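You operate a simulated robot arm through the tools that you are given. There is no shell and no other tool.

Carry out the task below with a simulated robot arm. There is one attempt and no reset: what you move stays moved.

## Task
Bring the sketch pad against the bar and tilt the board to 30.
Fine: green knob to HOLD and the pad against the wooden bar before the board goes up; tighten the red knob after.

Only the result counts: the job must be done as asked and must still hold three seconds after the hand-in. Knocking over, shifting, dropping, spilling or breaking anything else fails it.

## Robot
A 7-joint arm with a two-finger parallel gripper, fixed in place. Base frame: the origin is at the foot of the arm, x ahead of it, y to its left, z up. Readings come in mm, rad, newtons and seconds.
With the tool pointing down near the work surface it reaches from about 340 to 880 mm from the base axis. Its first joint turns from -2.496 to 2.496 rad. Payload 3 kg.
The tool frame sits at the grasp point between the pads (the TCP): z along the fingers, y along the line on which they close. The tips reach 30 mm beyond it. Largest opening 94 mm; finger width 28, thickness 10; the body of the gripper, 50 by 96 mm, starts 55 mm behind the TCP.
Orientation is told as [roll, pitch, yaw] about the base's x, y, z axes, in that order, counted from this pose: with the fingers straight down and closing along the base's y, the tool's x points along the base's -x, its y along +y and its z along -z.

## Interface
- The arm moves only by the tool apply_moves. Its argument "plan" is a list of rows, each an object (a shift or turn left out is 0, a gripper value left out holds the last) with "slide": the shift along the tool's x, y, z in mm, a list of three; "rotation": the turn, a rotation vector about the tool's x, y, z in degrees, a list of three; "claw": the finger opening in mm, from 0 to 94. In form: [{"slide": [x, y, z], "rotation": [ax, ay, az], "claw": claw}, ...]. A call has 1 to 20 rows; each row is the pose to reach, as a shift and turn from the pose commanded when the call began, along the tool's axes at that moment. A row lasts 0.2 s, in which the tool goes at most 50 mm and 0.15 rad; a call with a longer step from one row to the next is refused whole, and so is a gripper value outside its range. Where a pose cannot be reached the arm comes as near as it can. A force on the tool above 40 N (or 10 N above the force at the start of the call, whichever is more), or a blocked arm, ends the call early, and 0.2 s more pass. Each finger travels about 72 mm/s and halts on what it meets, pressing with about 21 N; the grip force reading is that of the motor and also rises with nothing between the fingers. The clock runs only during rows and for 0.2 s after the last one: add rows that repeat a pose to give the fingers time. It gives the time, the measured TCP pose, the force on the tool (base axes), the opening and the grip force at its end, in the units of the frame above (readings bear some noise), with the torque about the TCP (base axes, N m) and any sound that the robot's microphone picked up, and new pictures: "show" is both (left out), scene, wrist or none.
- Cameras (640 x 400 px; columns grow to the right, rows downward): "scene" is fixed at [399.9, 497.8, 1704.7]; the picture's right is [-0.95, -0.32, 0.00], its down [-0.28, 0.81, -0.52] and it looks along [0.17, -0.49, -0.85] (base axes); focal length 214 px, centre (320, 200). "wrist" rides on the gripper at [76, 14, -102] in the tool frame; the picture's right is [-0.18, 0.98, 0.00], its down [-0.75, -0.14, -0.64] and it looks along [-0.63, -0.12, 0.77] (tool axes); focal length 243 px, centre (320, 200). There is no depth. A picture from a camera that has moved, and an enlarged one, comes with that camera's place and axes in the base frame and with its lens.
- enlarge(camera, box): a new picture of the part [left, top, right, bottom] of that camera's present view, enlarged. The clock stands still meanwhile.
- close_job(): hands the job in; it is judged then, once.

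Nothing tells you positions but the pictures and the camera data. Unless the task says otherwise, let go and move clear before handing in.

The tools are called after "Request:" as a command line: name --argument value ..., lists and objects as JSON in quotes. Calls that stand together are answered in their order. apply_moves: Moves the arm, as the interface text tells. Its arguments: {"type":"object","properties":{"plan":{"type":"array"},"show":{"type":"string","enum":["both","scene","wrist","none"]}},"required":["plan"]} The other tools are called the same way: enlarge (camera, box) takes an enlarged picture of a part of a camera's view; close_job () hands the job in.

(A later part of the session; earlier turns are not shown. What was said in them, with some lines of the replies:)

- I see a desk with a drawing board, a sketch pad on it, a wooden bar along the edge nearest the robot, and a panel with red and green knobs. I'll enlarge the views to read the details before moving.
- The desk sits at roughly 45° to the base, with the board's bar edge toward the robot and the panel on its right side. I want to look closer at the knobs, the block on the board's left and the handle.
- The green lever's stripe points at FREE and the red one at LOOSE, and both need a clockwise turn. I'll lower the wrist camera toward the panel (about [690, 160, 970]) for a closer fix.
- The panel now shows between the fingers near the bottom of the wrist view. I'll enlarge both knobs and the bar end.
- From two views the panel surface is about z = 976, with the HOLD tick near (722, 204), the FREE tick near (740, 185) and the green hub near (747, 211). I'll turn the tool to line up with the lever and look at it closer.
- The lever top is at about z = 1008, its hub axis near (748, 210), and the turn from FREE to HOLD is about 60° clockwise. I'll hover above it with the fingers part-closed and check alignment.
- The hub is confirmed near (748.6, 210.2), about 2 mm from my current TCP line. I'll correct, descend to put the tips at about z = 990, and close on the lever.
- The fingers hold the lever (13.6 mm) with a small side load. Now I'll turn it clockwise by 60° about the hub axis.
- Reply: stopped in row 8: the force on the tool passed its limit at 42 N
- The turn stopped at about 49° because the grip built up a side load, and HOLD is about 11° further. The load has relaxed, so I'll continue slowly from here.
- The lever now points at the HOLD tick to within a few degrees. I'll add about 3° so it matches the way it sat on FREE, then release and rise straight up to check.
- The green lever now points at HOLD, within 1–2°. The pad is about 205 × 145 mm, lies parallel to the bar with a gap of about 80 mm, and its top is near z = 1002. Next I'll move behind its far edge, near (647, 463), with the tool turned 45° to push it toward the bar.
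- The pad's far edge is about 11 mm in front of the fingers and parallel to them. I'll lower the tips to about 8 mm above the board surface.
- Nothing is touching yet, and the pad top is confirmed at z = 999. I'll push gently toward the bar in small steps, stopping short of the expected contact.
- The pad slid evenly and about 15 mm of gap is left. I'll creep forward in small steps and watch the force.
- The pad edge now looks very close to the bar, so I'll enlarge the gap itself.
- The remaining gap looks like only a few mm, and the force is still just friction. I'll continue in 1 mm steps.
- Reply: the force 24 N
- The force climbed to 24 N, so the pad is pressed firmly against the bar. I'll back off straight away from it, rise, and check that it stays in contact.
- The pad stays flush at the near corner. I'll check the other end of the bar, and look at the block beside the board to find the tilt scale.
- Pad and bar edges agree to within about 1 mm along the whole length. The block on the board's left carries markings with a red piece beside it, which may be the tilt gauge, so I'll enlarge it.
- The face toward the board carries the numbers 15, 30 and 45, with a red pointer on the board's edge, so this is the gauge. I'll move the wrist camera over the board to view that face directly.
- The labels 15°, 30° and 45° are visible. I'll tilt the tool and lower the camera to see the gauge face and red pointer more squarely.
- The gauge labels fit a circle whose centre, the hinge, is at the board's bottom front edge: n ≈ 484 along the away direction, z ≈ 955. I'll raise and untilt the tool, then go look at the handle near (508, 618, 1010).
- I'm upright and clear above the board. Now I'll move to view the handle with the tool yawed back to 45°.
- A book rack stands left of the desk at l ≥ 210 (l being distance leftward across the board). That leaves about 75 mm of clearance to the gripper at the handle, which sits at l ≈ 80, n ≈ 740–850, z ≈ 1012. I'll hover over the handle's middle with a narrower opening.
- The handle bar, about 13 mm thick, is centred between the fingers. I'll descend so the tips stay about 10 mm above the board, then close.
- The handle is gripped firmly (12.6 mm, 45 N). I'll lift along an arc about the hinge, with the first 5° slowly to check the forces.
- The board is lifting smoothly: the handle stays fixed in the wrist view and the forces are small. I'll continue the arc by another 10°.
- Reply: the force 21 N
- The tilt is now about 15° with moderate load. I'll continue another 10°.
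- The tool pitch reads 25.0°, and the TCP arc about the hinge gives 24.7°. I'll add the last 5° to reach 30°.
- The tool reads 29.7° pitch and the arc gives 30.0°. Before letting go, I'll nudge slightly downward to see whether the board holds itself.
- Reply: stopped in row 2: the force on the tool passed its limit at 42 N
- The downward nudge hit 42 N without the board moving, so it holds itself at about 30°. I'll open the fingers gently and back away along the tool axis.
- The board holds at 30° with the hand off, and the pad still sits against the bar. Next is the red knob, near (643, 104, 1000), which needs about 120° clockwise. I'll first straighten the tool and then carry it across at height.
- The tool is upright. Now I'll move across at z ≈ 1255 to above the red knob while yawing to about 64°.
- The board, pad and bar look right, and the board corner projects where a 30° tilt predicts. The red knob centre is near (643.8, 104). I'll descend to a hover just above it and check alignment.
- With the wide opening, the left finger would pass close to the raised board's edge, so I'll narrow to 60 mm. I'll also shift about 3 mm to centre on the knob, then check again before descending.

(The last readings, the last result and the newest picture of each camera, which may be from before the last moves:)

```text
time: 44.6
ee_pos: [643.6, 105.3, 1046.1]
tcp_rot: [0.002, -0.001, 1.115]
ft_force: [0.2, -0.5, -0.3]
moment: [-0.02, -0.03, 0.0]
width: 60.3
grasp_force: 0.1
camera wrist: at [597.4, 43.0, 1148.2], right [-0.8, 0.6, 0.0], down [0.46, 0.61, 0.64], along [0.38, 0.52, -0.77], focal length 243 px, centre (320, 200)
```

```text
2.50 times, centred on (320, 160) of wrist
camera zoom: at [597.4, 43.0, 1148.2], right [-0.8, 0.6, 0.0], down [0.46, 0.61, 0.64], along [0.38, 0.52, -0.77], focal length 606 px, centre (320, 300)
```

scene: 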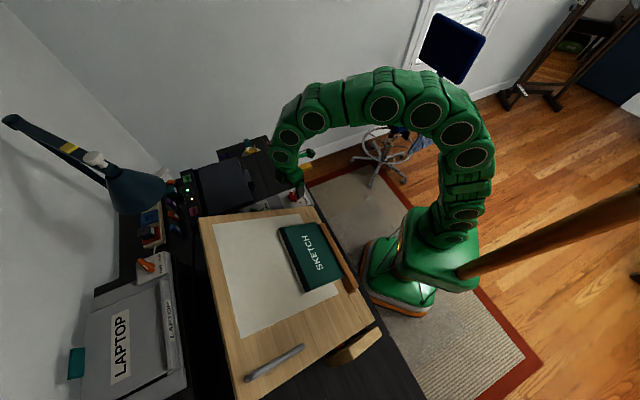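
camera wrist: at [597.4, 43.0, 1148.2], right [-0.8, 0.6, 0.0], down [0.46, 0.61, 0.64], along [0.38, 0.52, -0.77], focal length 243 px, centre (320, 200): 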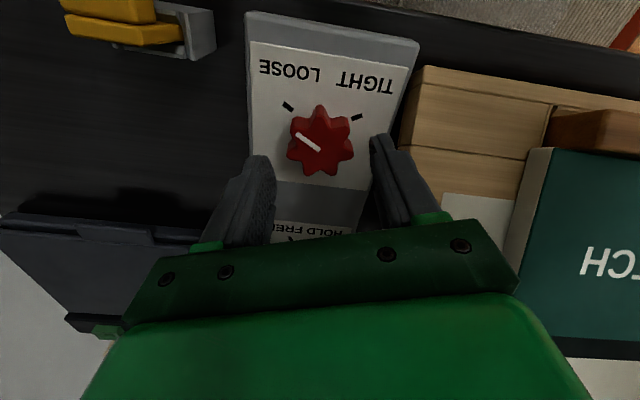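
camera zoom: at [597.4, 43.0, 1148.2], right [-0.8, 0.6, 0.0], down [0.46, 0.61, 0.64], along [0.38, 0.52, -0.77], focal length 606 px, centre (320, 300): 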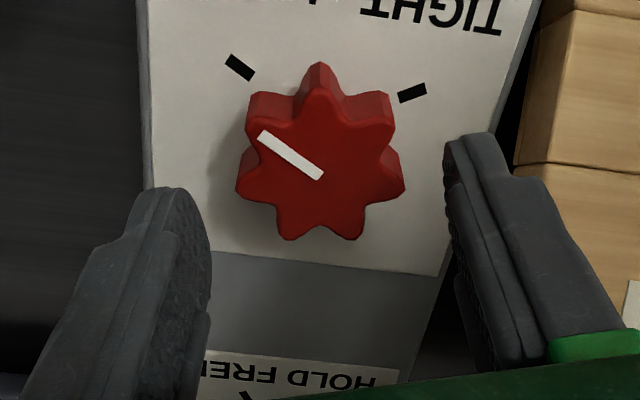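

The knob is now centred between the fingers. I'll descend so the tips are about 8 mm above the panel and close on the star.

Request:
apply_moves --plan '[{"slide": [0, 0, 12], "claw": 60}, {"slide": [0, 0, 24], "claw": 60}, {"slide": [0, 0, 32], "claw": 60}, {"slide": [0, 0, 32], "claw": 60}, {"slide": [0, 0, 32], "claw": 30}, {"slide": [0, 0, 32], "claw": 30}, {"slide": [0, 0, 32], "claw": 30}]' --show "wrist"

Request:
enlarge --camera "wrist" --box '[230, 80, 410, 240]'

Request:
enlarge --camera "scene" --box '[220, 140, 340, 235]'

```text
time: 46.2
ee_pos: [642.7, 104.5, 1013.8]
tcp_rot: [0.003, 0.0, 1.116]
ft_force: [-1.3, 0.2, 0.9]
moment: [-0.16, -0.51, -0.01]
width: 45.3
grasp_force: 44.9
camera wrist: at [597.3, 42.8, 1117.4], right [-0.8, 0.6, 0.0], down [0.46, 0.61, 0.64], along [0.38, 0.52, -0.77], focal length 243 px, centre (320, 200)
```

wrist: 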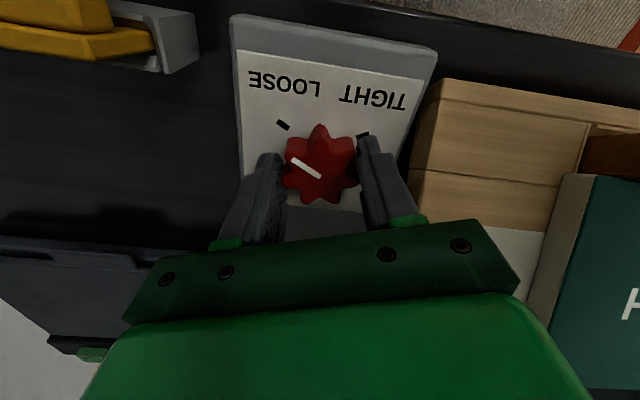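

```text
2.50 times, centred on (320, 160) of wrist
camera zoom: at [597.3, 42.8, 1117.4], right [-0.8, 0.6, 0.0], down [0.46, 0.61, 0.64], along [0.38, 0.52, -0.77], focal length 606 px, centre (320, 300)
```

zoom: 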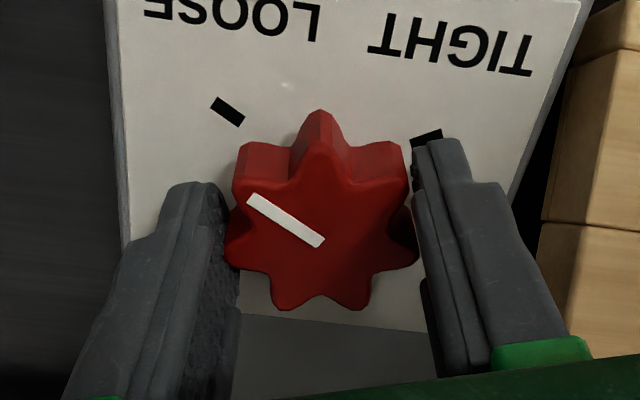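

```text
4.21 times, centred on (280, 188) of scene
camera zoom: at [399.9, 497.8, 1704.7], right [-0.95, -0.32, 0.0], down [-0.28, 0.81, -0.52], along [0.17, -0.49, -0.85], focal length 903 px, centre (488, 253)
```

zoom: 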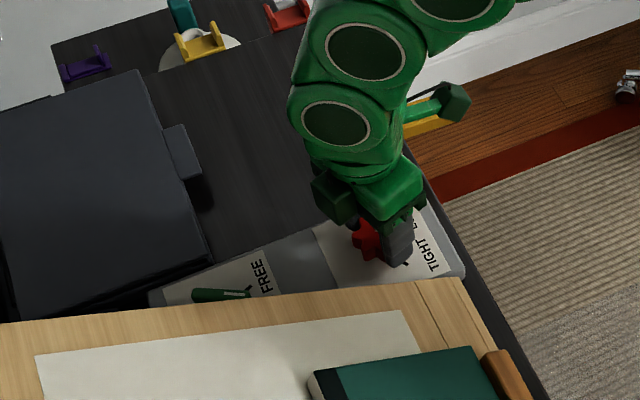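

The star is gripped (45 mm) with almost no side load. Now I'll turn it clockwise toward TIGHT, about 120°, in 7.5° steps.

Request:
apply_moves --plan '[{"rotation": [0, 0, 4], "claw": 25}, {"rotation": [0, 0, 11], "claw": 25}, {"rotation": [0, 0, 18.5], "claw": 25}, {"rotation": [0, 0, 26], "claw": 25}, {"rotation": [0, 0, 33.5], "claw": 25}, {"rotation": [0, 0, 41], "claw": 25}, {"rotation": [0, 0, 48.5], "claw": 25}, {"rotation": [0, 0, 56], "claw": 25}, {"rotation": [0, 0, 60], "claw": 25}]' --show "both"

Request:
enlarge --camera "wrist" --box '[230, 80, 410, 240]'

```text
time: 48.2
ee_pos: [642.1, 106.4, 1014.7]
tcp_rot: [0.002, 0.002, 0.069]
ft_force: [-15.9, 17.9, 25.1]
moment: [0.04, 0.25, -0.01]
width: 44.9
grasp_force: 45.0
camera wrist: at [566.1, 114.7, 1117.4], right [0.12, 0.99, 0.0], down [0.76, -0.09, 0.64], along [0.64, -0.07, -0.77], focal length 243 px, centre (320, 200)
```

scene: 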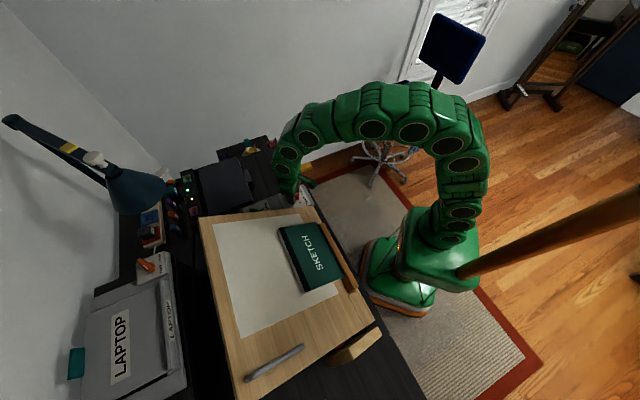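
wrist: 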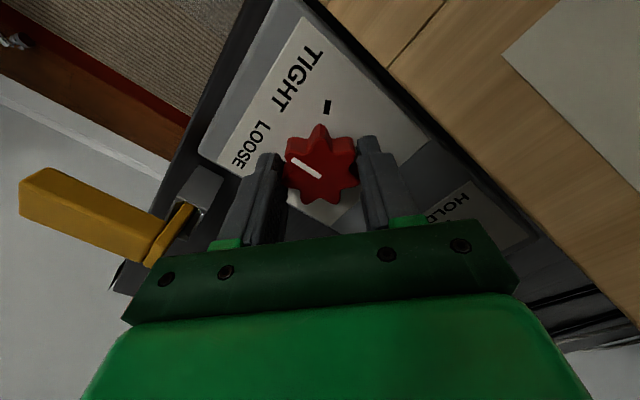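

```text
2.50 times, centred on (320, 160) of wrist
camera zoom: at [566.1, 114.7, 1117.4], right [0.12, 0.99, 0.0], down [0.76, -0.09, 0.64], along [0.64, -0.07, -0.77], focal length 606 px, centre (320, 300)
```

zoom: 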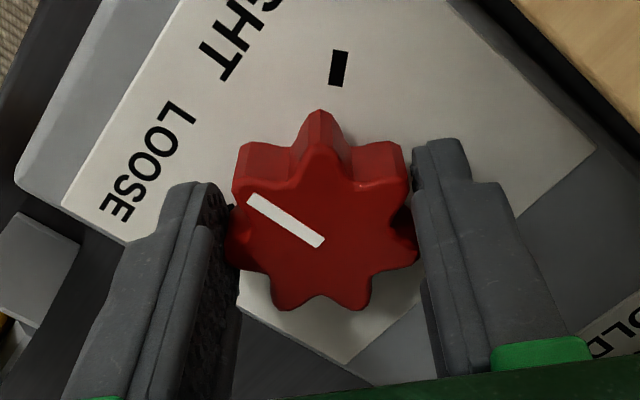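

The knob follows cleanly and is halfway. A side load of about 35 N has built up, so I'll ease it with a small shift and continue the turn.

Request:
apply_moves --plan '[{"slide": [0.6, 0.8, -1.0], "claw": 25}, {"slide": [0.6, 0.8, -1.0], "rotation": [0, 0, 5], "claw": 25}, {"slide": [0.6, 0.8, -1.0], "rotation": [0, 0, 12], "claw": 25}, {"slide": [0.6, 0.8, -1.0], "rotation": [0, 0, 19], "claw": 25}, {"slide": [0.6, 0.8, -1.0], "rotation": [0, 0, 26], "claw": 25}, {"slide": [0.6, 0.8, -1.0], "rotation": [0, 0, 30], "claw": 25}]' --show "wrist"

Request:
enlarge --camera "wrist" --box '[230, 80, 410, 240]'

```text
time: 49.6
ee_pos: [643.5, 107.7, 1015.1]
tcp_rot: [0.0, 0.002, -0.456]
ft_force: [11.0, 17.9, -23.5]
moment: [0.72, -0.74, 0.01]
width: 45.1
grasp_force: 44.8
camera wrist: at [581.3, 152.5, 1117.5], right [0.6, 0.8, 0.0], down [0.62, -0.46, 0.64], along [0.51, -0.38, -0.77], focal length 243 px, centre (320, 200)
```

wrist: 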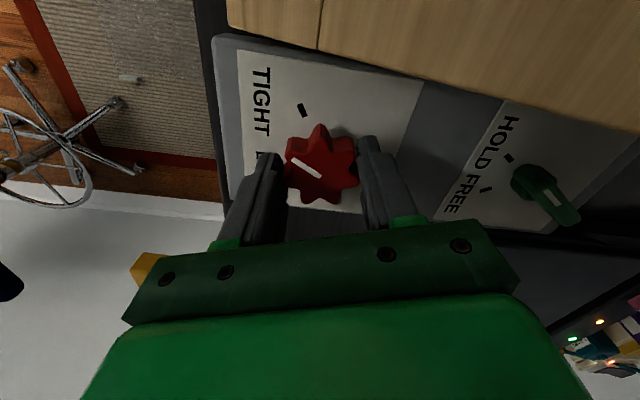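

```text
2.50 times, centred on (320, 160) of wrist
camera zoom: at [581.3, 152.5, 1117.5], right [0.6, 0.8, 0.0], down [0.62, -0.46, 0.64], along [0.51, -0.38, -0.77], focal length 606 px, centre (320, 300)
```

zoom: 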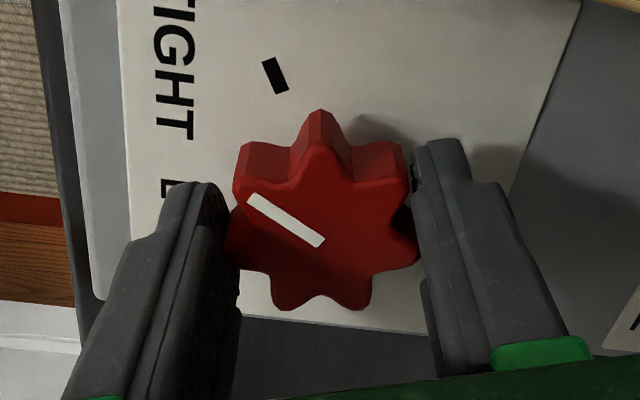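

The turn is 90° done, with about 30° left by the tick geometry. The vertical load has reversed, so I'll undo the lift, ease sideways and finish.

Request:
apply_moves --plan '[{"slide": [0, 0.8, 0.9], "claw": 25}, {"slide": [0, 0.8, 0.9], "rotation": [0, 0, 5], "claw": 25}, {"slide": [0, 0.8, 0.9], "rotation": [0, 0, 12], "claw": 25}, {"slide": [0, 0.8, 0.9], "rotation": [0, 0, 19], "claw": 25}, {"slide": [0, 0.8, 0.9], "rotation": [0, 0, 26], "claw": 25}, {"slide": [0, 0.8, 0.9], "rotation": [0, 0, 30], "claw": 25}, {"slide": [0, 0.8, 0.9], "rotation": [0, 0, 30], "claw": 25}]' --show "wrist"

Request:
enlarge --camera "wrist" --box '[230, 80, 410, 240]'

```text
time: 51.2
ee_pos: [642.3, 106.2, 1014.9]
tcp_rot: [0.002, 0.001, -0.976]
ft_force: [28.7, 4.5, -5.2]
moment: [-0.22, -1.51, 0.02]
width: 45.3
grasp_force: 45.2
camera wrist: at [612.7, 177.8, 1117.4], right [0.92, 0.4, 0.0], down [0.3, -0.7, 0.64], along [0.25, -0.59, -0.77], focal length 243 px, centre (320, 200)
```

wrist: 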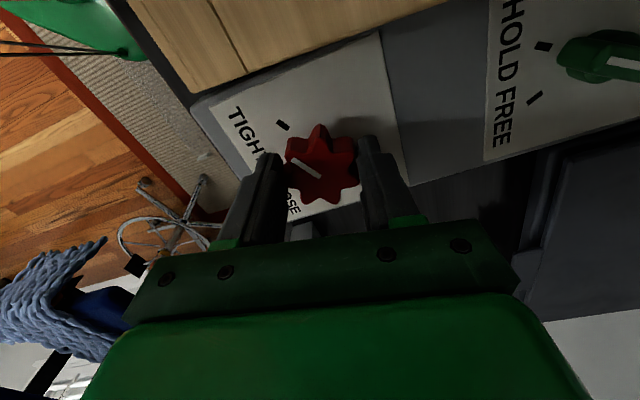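

```text
2.50 times, centred on (320, 160) of wrist
camera zoom: at [612.7, 177.8, 1117.4], right [0.92, 0.4, 0.0], down [0.3, -0.7, 0.64], along [0.25, -0.59, -0.77], focal length 606 px, centre (320, 300)
```

zoom: 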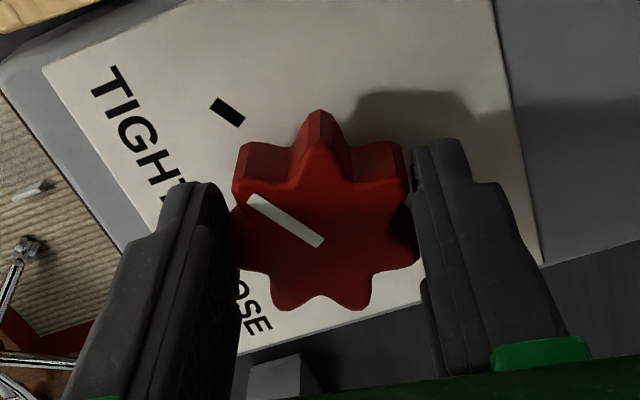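

The TIGHT tick now sits exactly where LOOSE sat relative to the stripe, so the knob is at TIGHT. I'll release and rise straight up.

Request:
apply_moves --plan '[{"claw": 60}, {"claw": 60}, {"claw": 60}, {"slide": [0, 0, -20], "claw": 60}, {"slide": [0, 0, -60], "claw": 60}, {"slide": [0, 0, -105], "claw": 60}, {"slide": [0, 0, -150], "claw": 60}, {"slide": [0, 0, -190], "claw": 60}, {"slide": [0, 0, -190], "claw": 60}]' --show "both"

Request:
enlarge --camera "wrist" --box '[230, 40, 430, 220]'

Request:
enlarge --camera "scene" --box '[180, 190, 400, 390]'

Request:
enlarge --camera "scene" --box '[290, 215, 370, 300]'

```text
time: 53.2
ee_pos: [641.3, 106.9, 1205.0]
tcp_rot: [-0.003, 0.001, -0.977]
ft_force: [-0.4, -0.2, -0.8]
moment: [0.0, 0.0, -0.02]
width: 60.0
grasp_force: 0.1
camera wrist: at [611.2, 177.5, 1307.6], right [0.92, 0.4, 0.0], down [0.31, -0.7, 0.64], along [0.25, -0.59, -0.77], focal length 243 px, centre (320, 200)
```

scene: 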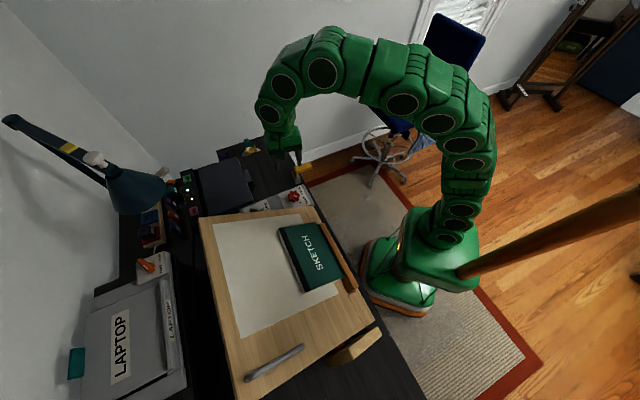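
wrist: 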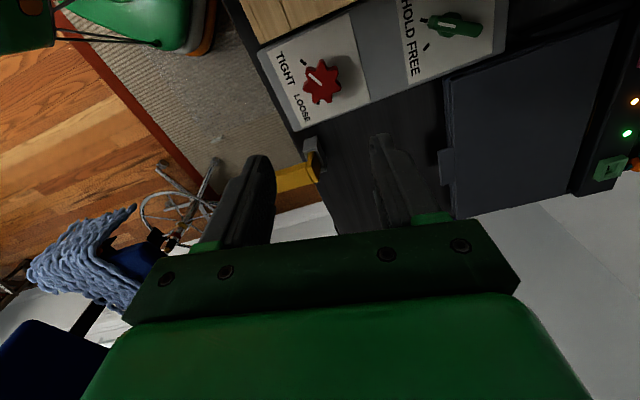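

```text
2.22 times, centred on (330, 130) of wrist
camera zoom: at [611.2, 177.5, 1307.6], right [0.92, 0.4, 0.0], down [0.31, -0.7, 0.64], along [0.25, -0.59, -0.77], focal length 539 px, centre (298, 356)
```

zoom: 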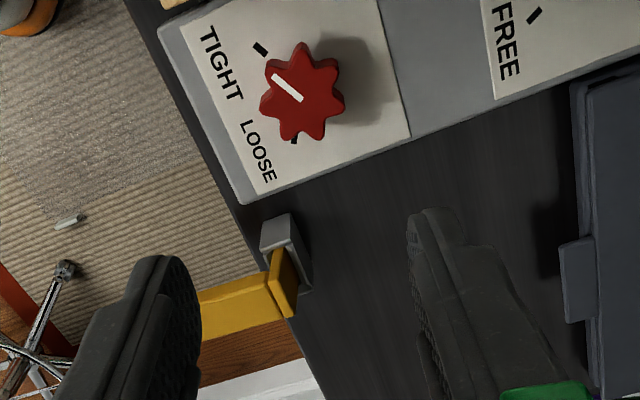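

```text
2.00 times, centred on (290, 290) of scene
camera zoom: at [399.9, 497.8, 1704.7], right [-0.95, -0.32, 0.0], down [-0.28, 0.81, -0.52], along [0.17, -0.49, -0.85], focal length 429 px, centre (380, 20)
```

zoom: 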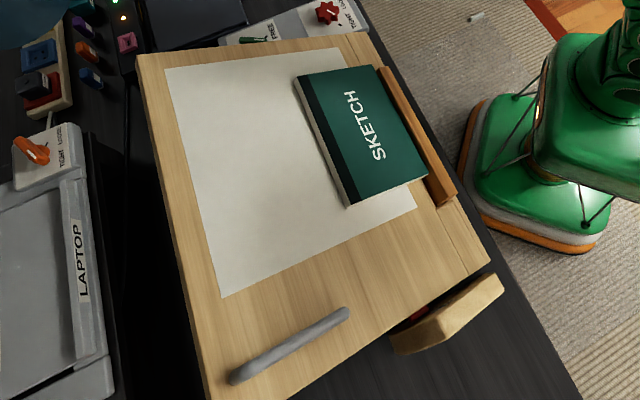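

```text
4.71 times, centred on (330, 258) of scene
camera zoom: at [399.9, 497.8, 1704.7], right [-0.95, -0.32, 0.0], down [-0.28, 0.81, -0.52], along [0.17, -0.49, -0.85], focal length 1009 px, centre (273, -71)
```

zoom: 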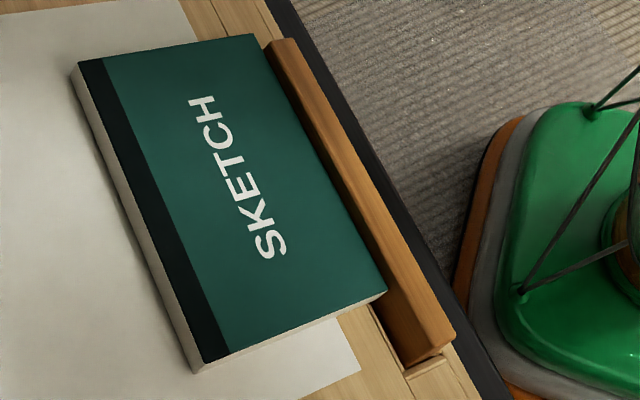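

The red stripe points at TIGHT, the pad is against the bar and the board is still up. I'll check the gauge, the green knob and the bar contact once more in enlarged views.

Request:
enlarge --camera "scene" --box '[320, 310, 400, 375]'

Request:
enlarge --camera "wrist" --box '[380, 0, 520, 100]'

Request:
enlarge --camera "scene" --box '[320, 255, 365, 295]'

```text
6.15 times, centred on (360, 342) of scene
camera zoom: at [399.9, 497.8, 1704.7], right [-0.95, -0.32, 0.0], down [-0.28, 0.81, -0.52], along [0.17, -0.49, -0.85], focal length 1320 px, centre (74, -677)
```

zoom: 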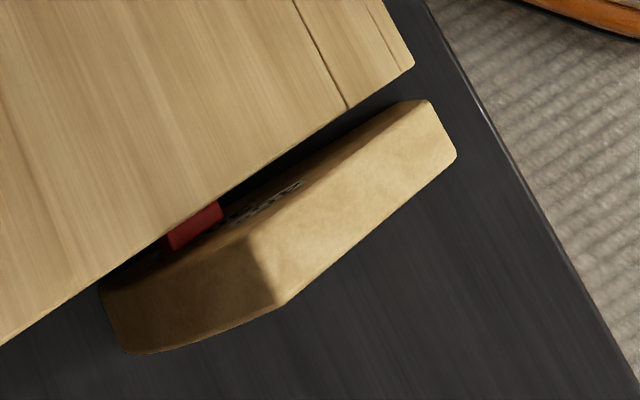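

```text
4.00 times, centred on (450, 50) of wrist
camera zoom: at [611.2, 177.5, 1307.6], right [0.92, 0.4, 0.0], down [0.31, -0.7, 0.64], along [0.25, -0.59, -0.77], focal length 970 px, centre (-200, 800)
```

zoom: 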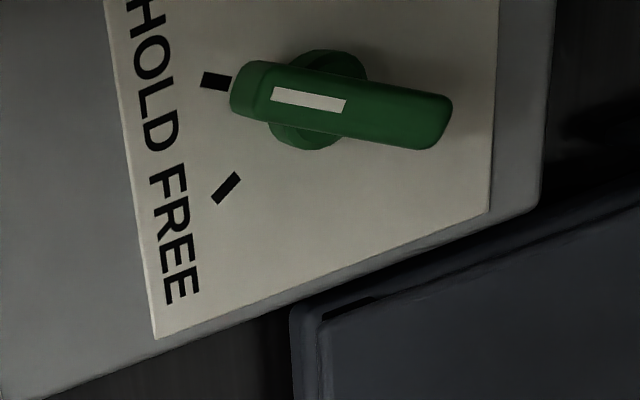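

```text
10.00 times, centred on (342, 275) of scene
camera zoom: at [399.9, 497.8, 1704.7], right [-0.95, -0.32, 0.0], down [-0.28, 0.81, -0.52], along [0.17, -0.49, -0.85], focal length 2145 px, centre (95, -550)
```

zoom: 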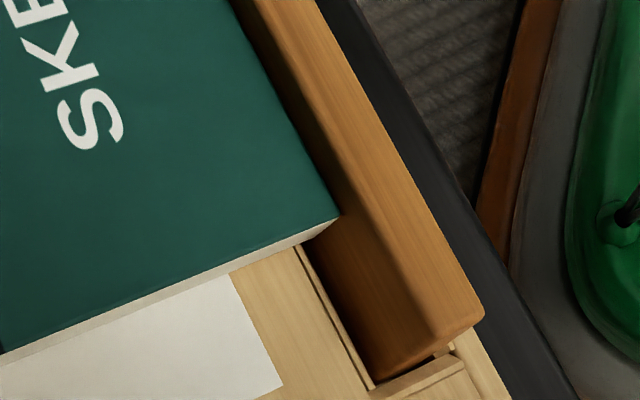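

The green lever is on HOLD and the red pointer has risen with the board to the labels. To confirm the tilt independently, I'll move clear to the front and sight the board's far edge with the wrist camera.

Request:
apply_moves --plan '[{"slide": [17.7, -12.3, -10], "rotation": [0, 0, -8.4]}, {"slide": [35.4, -24.7, -20], "rotation": [0, 0, -16.8]}, {"slide": [53, -37, -30], "rotation": [0, 0, -25.2]}, {"slide": [70.7, -49.3, -40], "rotation": [0, 0, -33.6]}, {"slide": [88.4, -61.7, -45], "rotation": [0, 0, -42]}, {"slide": [106, -74, -45], "rotation": [0, 0, -50.4]}, {"slide": [123.7, -86.3, -45], "rotation": [0, 0, -58.8]}, {"slide": [141.4, -98.7, -45], "rotation": [0, 0, -67.2]}, {"slide": [159, -111, -45], "rotation": [0, 0, -75.6]}, {"slide": [176.7, -123.3, -45], "rotation": [0, 0, -84]}, {"slide": [194.4, -135.7, -45], "rotation": [0, 0, -92.4]}, {"slide": [212.1, -148, -45], "rotation": [0, 0, -101]}, {"slide": [212.1, -148, -45], "rotation": [0, 0, -101]}]' --show "both"

```text
time: 56.0
ee_pos: [400.4, 199.0, 1247.8]
tcp_rot: [0.002, 0.0, 0.788]
ft_force: [0.1, 0.6, -0.2]
moment: [0.01, 0.01, -0.02]
width: 60.0
grasp_force: 0.1
camera wrist: at [337.4, 155.1, 1352.2], right [-0.57, 0.82, 0.0], down [0.63, 0.43, 0.64], along [0.53, 0.36, -0.77], focal length 243 px, centre (320, 200)
```

scene: 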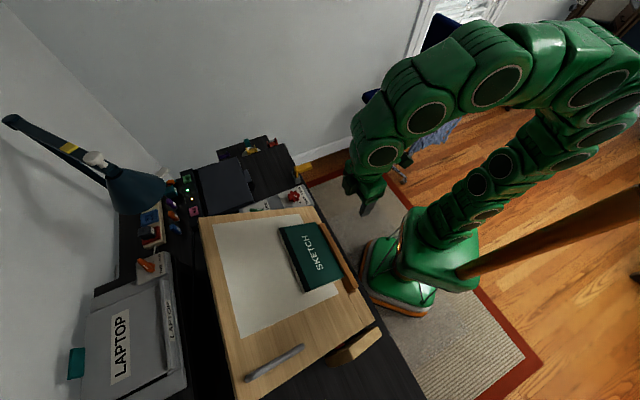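
wrist: 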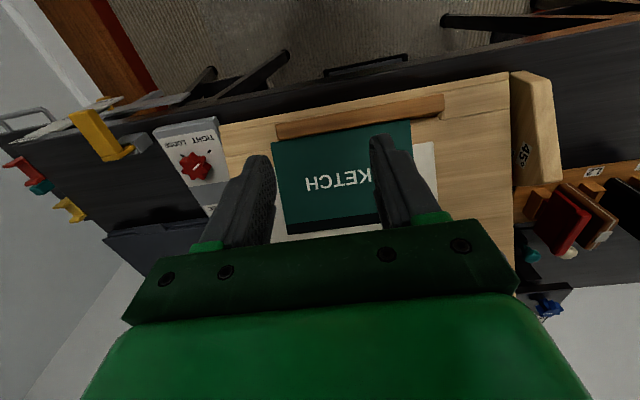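

The gauge shows in this view, with the 45° label clear of the board. I'll enlarge the gauge and the pad/bar line.

Request:
enlarge --camera "wrist" --box '[480, 60, 600, 200]'

Request:
enlarge --camera "wrist" --box '[210, 70, 530, 240]'

```text
2.86 times, centred on (540, 130) of wrist
camera zoom: at [337.4, 155.1, 1352.2], right [-0.57, 0.82, 0.0], down [0.63, 0.43, 0.64], along [0.53, 0.36, -0.77], focal length 693 px, centre (-309, 400)
```

zoom: 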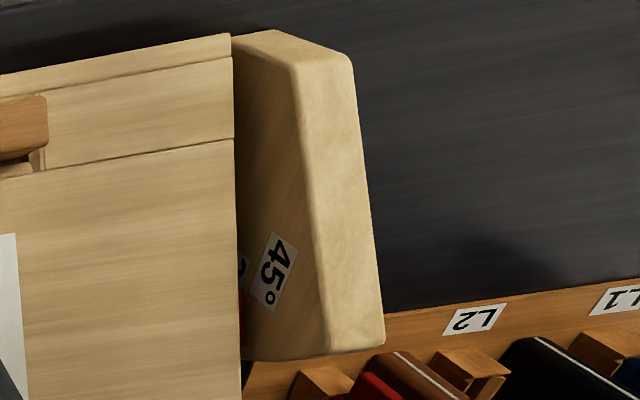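

```text
2.00 times, centred on (370, 155) of wrist
camera zoom: at [337.4, 155.1, 1352.2], right [-0.57, 0.82, 0.0], down [0.63, 0.43, 0.64], along [0.53, 0.36, -0.77], focal length 485 px, centre (220, 290)
```

zoom: 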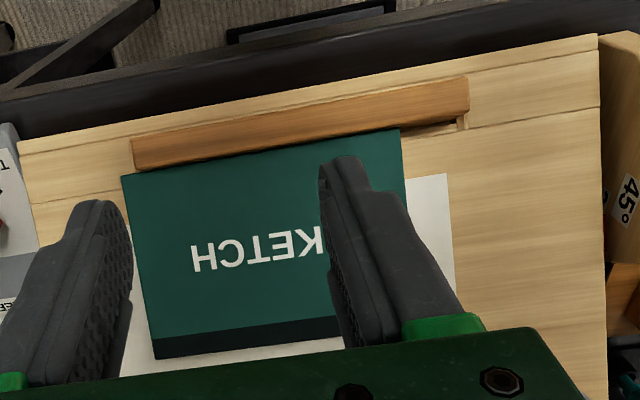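

Part of the 30° label and the red pointer peek out right at the board's edge. I'll tilt the tool up to sight the far edge for a numeric check.

Request:
apply_moves --plan '[{"rotation": [0, -7.5, 0]}, {"rotation": [0, -15, 0]}, {"rotation": [0, -22.5, 0]}, {"rotation": [0, -30, 0]}, {"rotation": [0, -38, 0]}, {"rotation": [0, -38, 0]}, {"rotation": [0, -38, 0]}]' --show "both"

Request:
enlarge --camera "wrist" --box '[140, 60, 500, 230]'

```text
time: 57.6
ee_pos: [401.5, 199.2, 1249.9]
tcp_rot: [0.002, -0.663, 0.785]
ft_force: [-0.3, -1.1, 0.1]
moment: [-0.01, 0.02, 0.02]
width: 59.9
grasp_force: 0.0
camera wrist: at [305.1, 121.6, 1284.1], right [-0.59, 0.8, 0.11], down [0.24, 0.04, 0.97], along [0.77, 0.6, -0.22], focal length 243 px, centre (320, 200)
```

scene: 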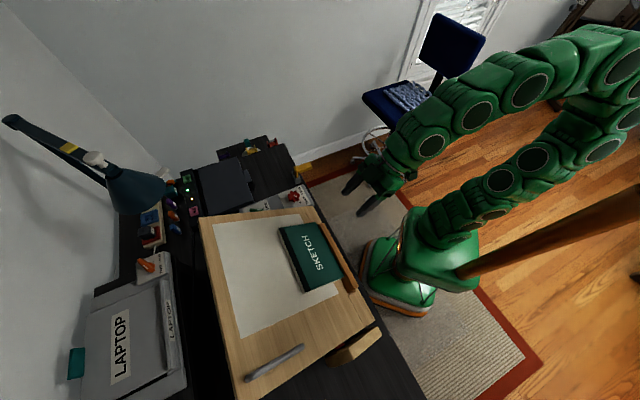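
wrist: 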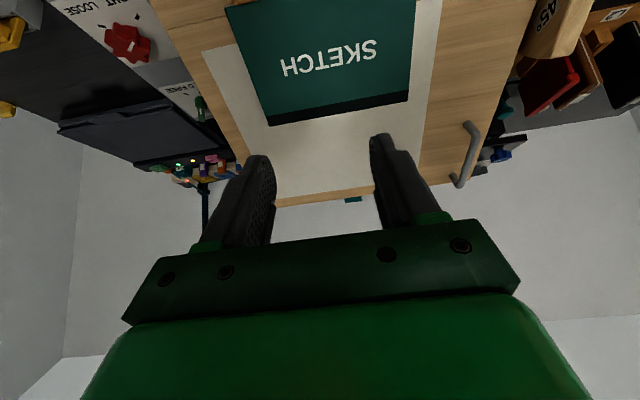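

```text
1.78 times, centred on (320, 145) of wrist
camera zoom: at [305.1, 121.6, 1284.1], right [-0.59, 0.8, 0.11], down [0.24, 0.04, 0.97], along [0.77, 0.6, -0.22], focal length 431 px, centre (320, 298)
```

zoom: 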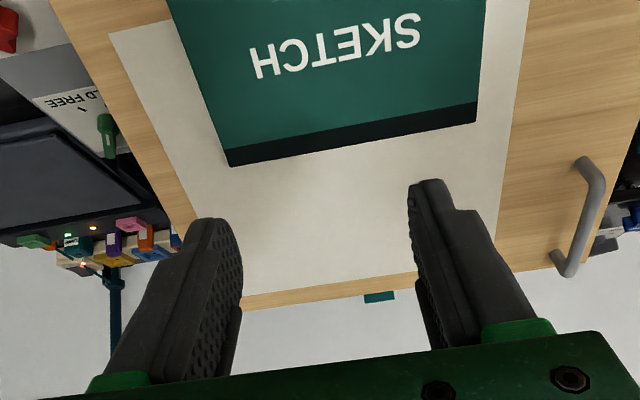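

I can see the far edge between the fingers, so I'll enlarge it for a precise reading.

Request:
enlarge --camera "wrist" --box '[270, 170, 380, 225]'

Request:
enlarge --camera "wrist" --box '[420, 110, 520, 200]'

Request:
enlarge --camera "wrist" --box '[200, 0, 460, 140]'

```text
5.82 times, centred on (325, 198) of wrist
camera zoom: at [305.1, 121.6, 1284.1], right [-0.59, 0.8, 0.11], down [0.24, 0.04, 0.97], along [0.77, 0.6, -0.22], focal length 1412 px, centre (291, 214)
```

zoom: 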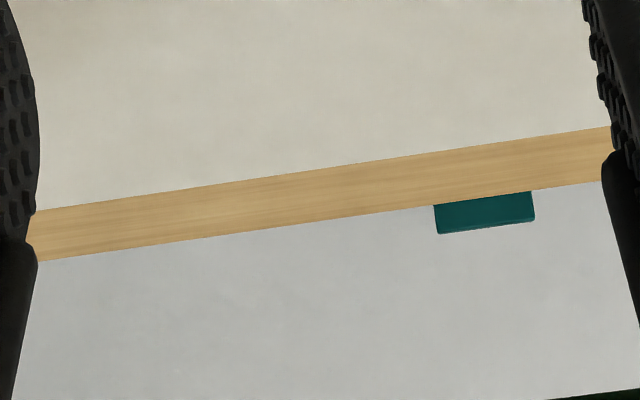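

```text
4.44 times, centred on (470, 155) of wrist
camera zoom: at [305.1, 121.6, 1284.1], right [-0.59, 0.8, 0.11], down [0.24, 0.04, 0.97], along [0.77, 0.6, -0.22], focal length 1078 px, centre (-347, 400)
```

zoom: 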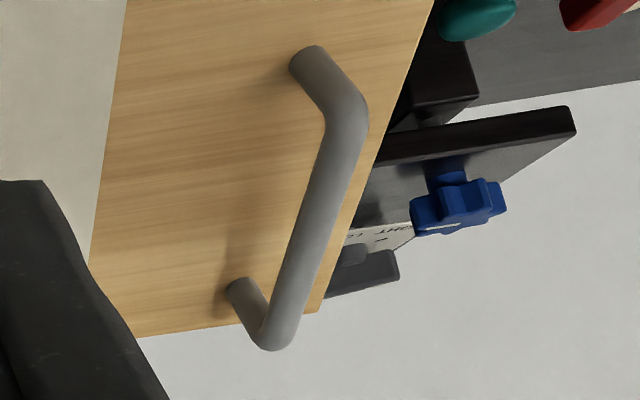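

```text
2.46 times, centred on (330, 70) of wrist
camera zoom: at [305.1, 121.6, 1284.1], right [-0.59, 0.8, 0.11], down [0.24, 0.04, 0.97], along [0.77, 0.6, -0.22], focal length 597 px, centre (295, 520)
```

zoom: 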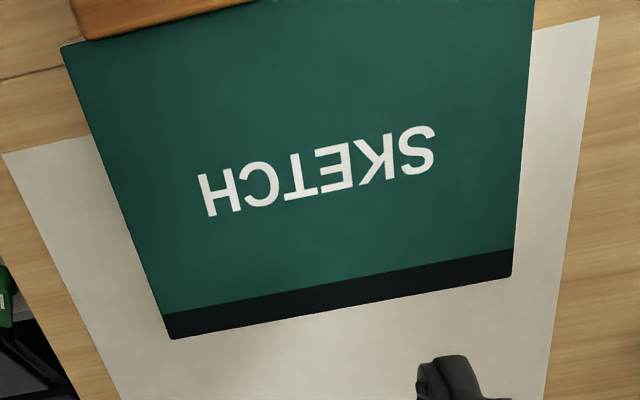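

The far edge works out to a tilt of about 30.1°, which agrees with the tool pitch, the TCP arc and the scene view (all 29.8–30.0°). The green knob is on HOLD, the pad is flush against the bar and the red knob is on TIGHT. The gripper is empty and about 230 mm clear, so I'm handing in.

Request:
close_job

```text
The job is handed in.
```

The job is handed in: the sketch pad is against the wooden bar and the board is tilted to about 30°. The hand-in reply gave no pass or fail result.

- **Order:** I set the green knob to HOLD and pushed the pad against the bar before lifting the board. I tightened the red knob afterwards.
- **Tilt:** The tool's pitch, the arc of the lift and the scene picture put it at 29.8–30.0°. A separate sighting of the board's far edge gave 30.1°, good to about ±1°. I could not read the pointer directly against the 30° label, because the board's edge hides most of that label.
- **Holding:** The board did not move when I nudged it downward at about 42 N, and it stayed up after I let go.
- **Pad:** Before the tilt, the pad and bar edges agreed to within about 1 mm along their length. It still looked flush after the tilt.
- **Bar:** The bar has a little play in its slot and moved back about 1 mm when I pressed the pad against it.
- **Surroundings:** I saw no sign that anything else was touched or moved. The gripper was empty and well clear of the board at hand-in.
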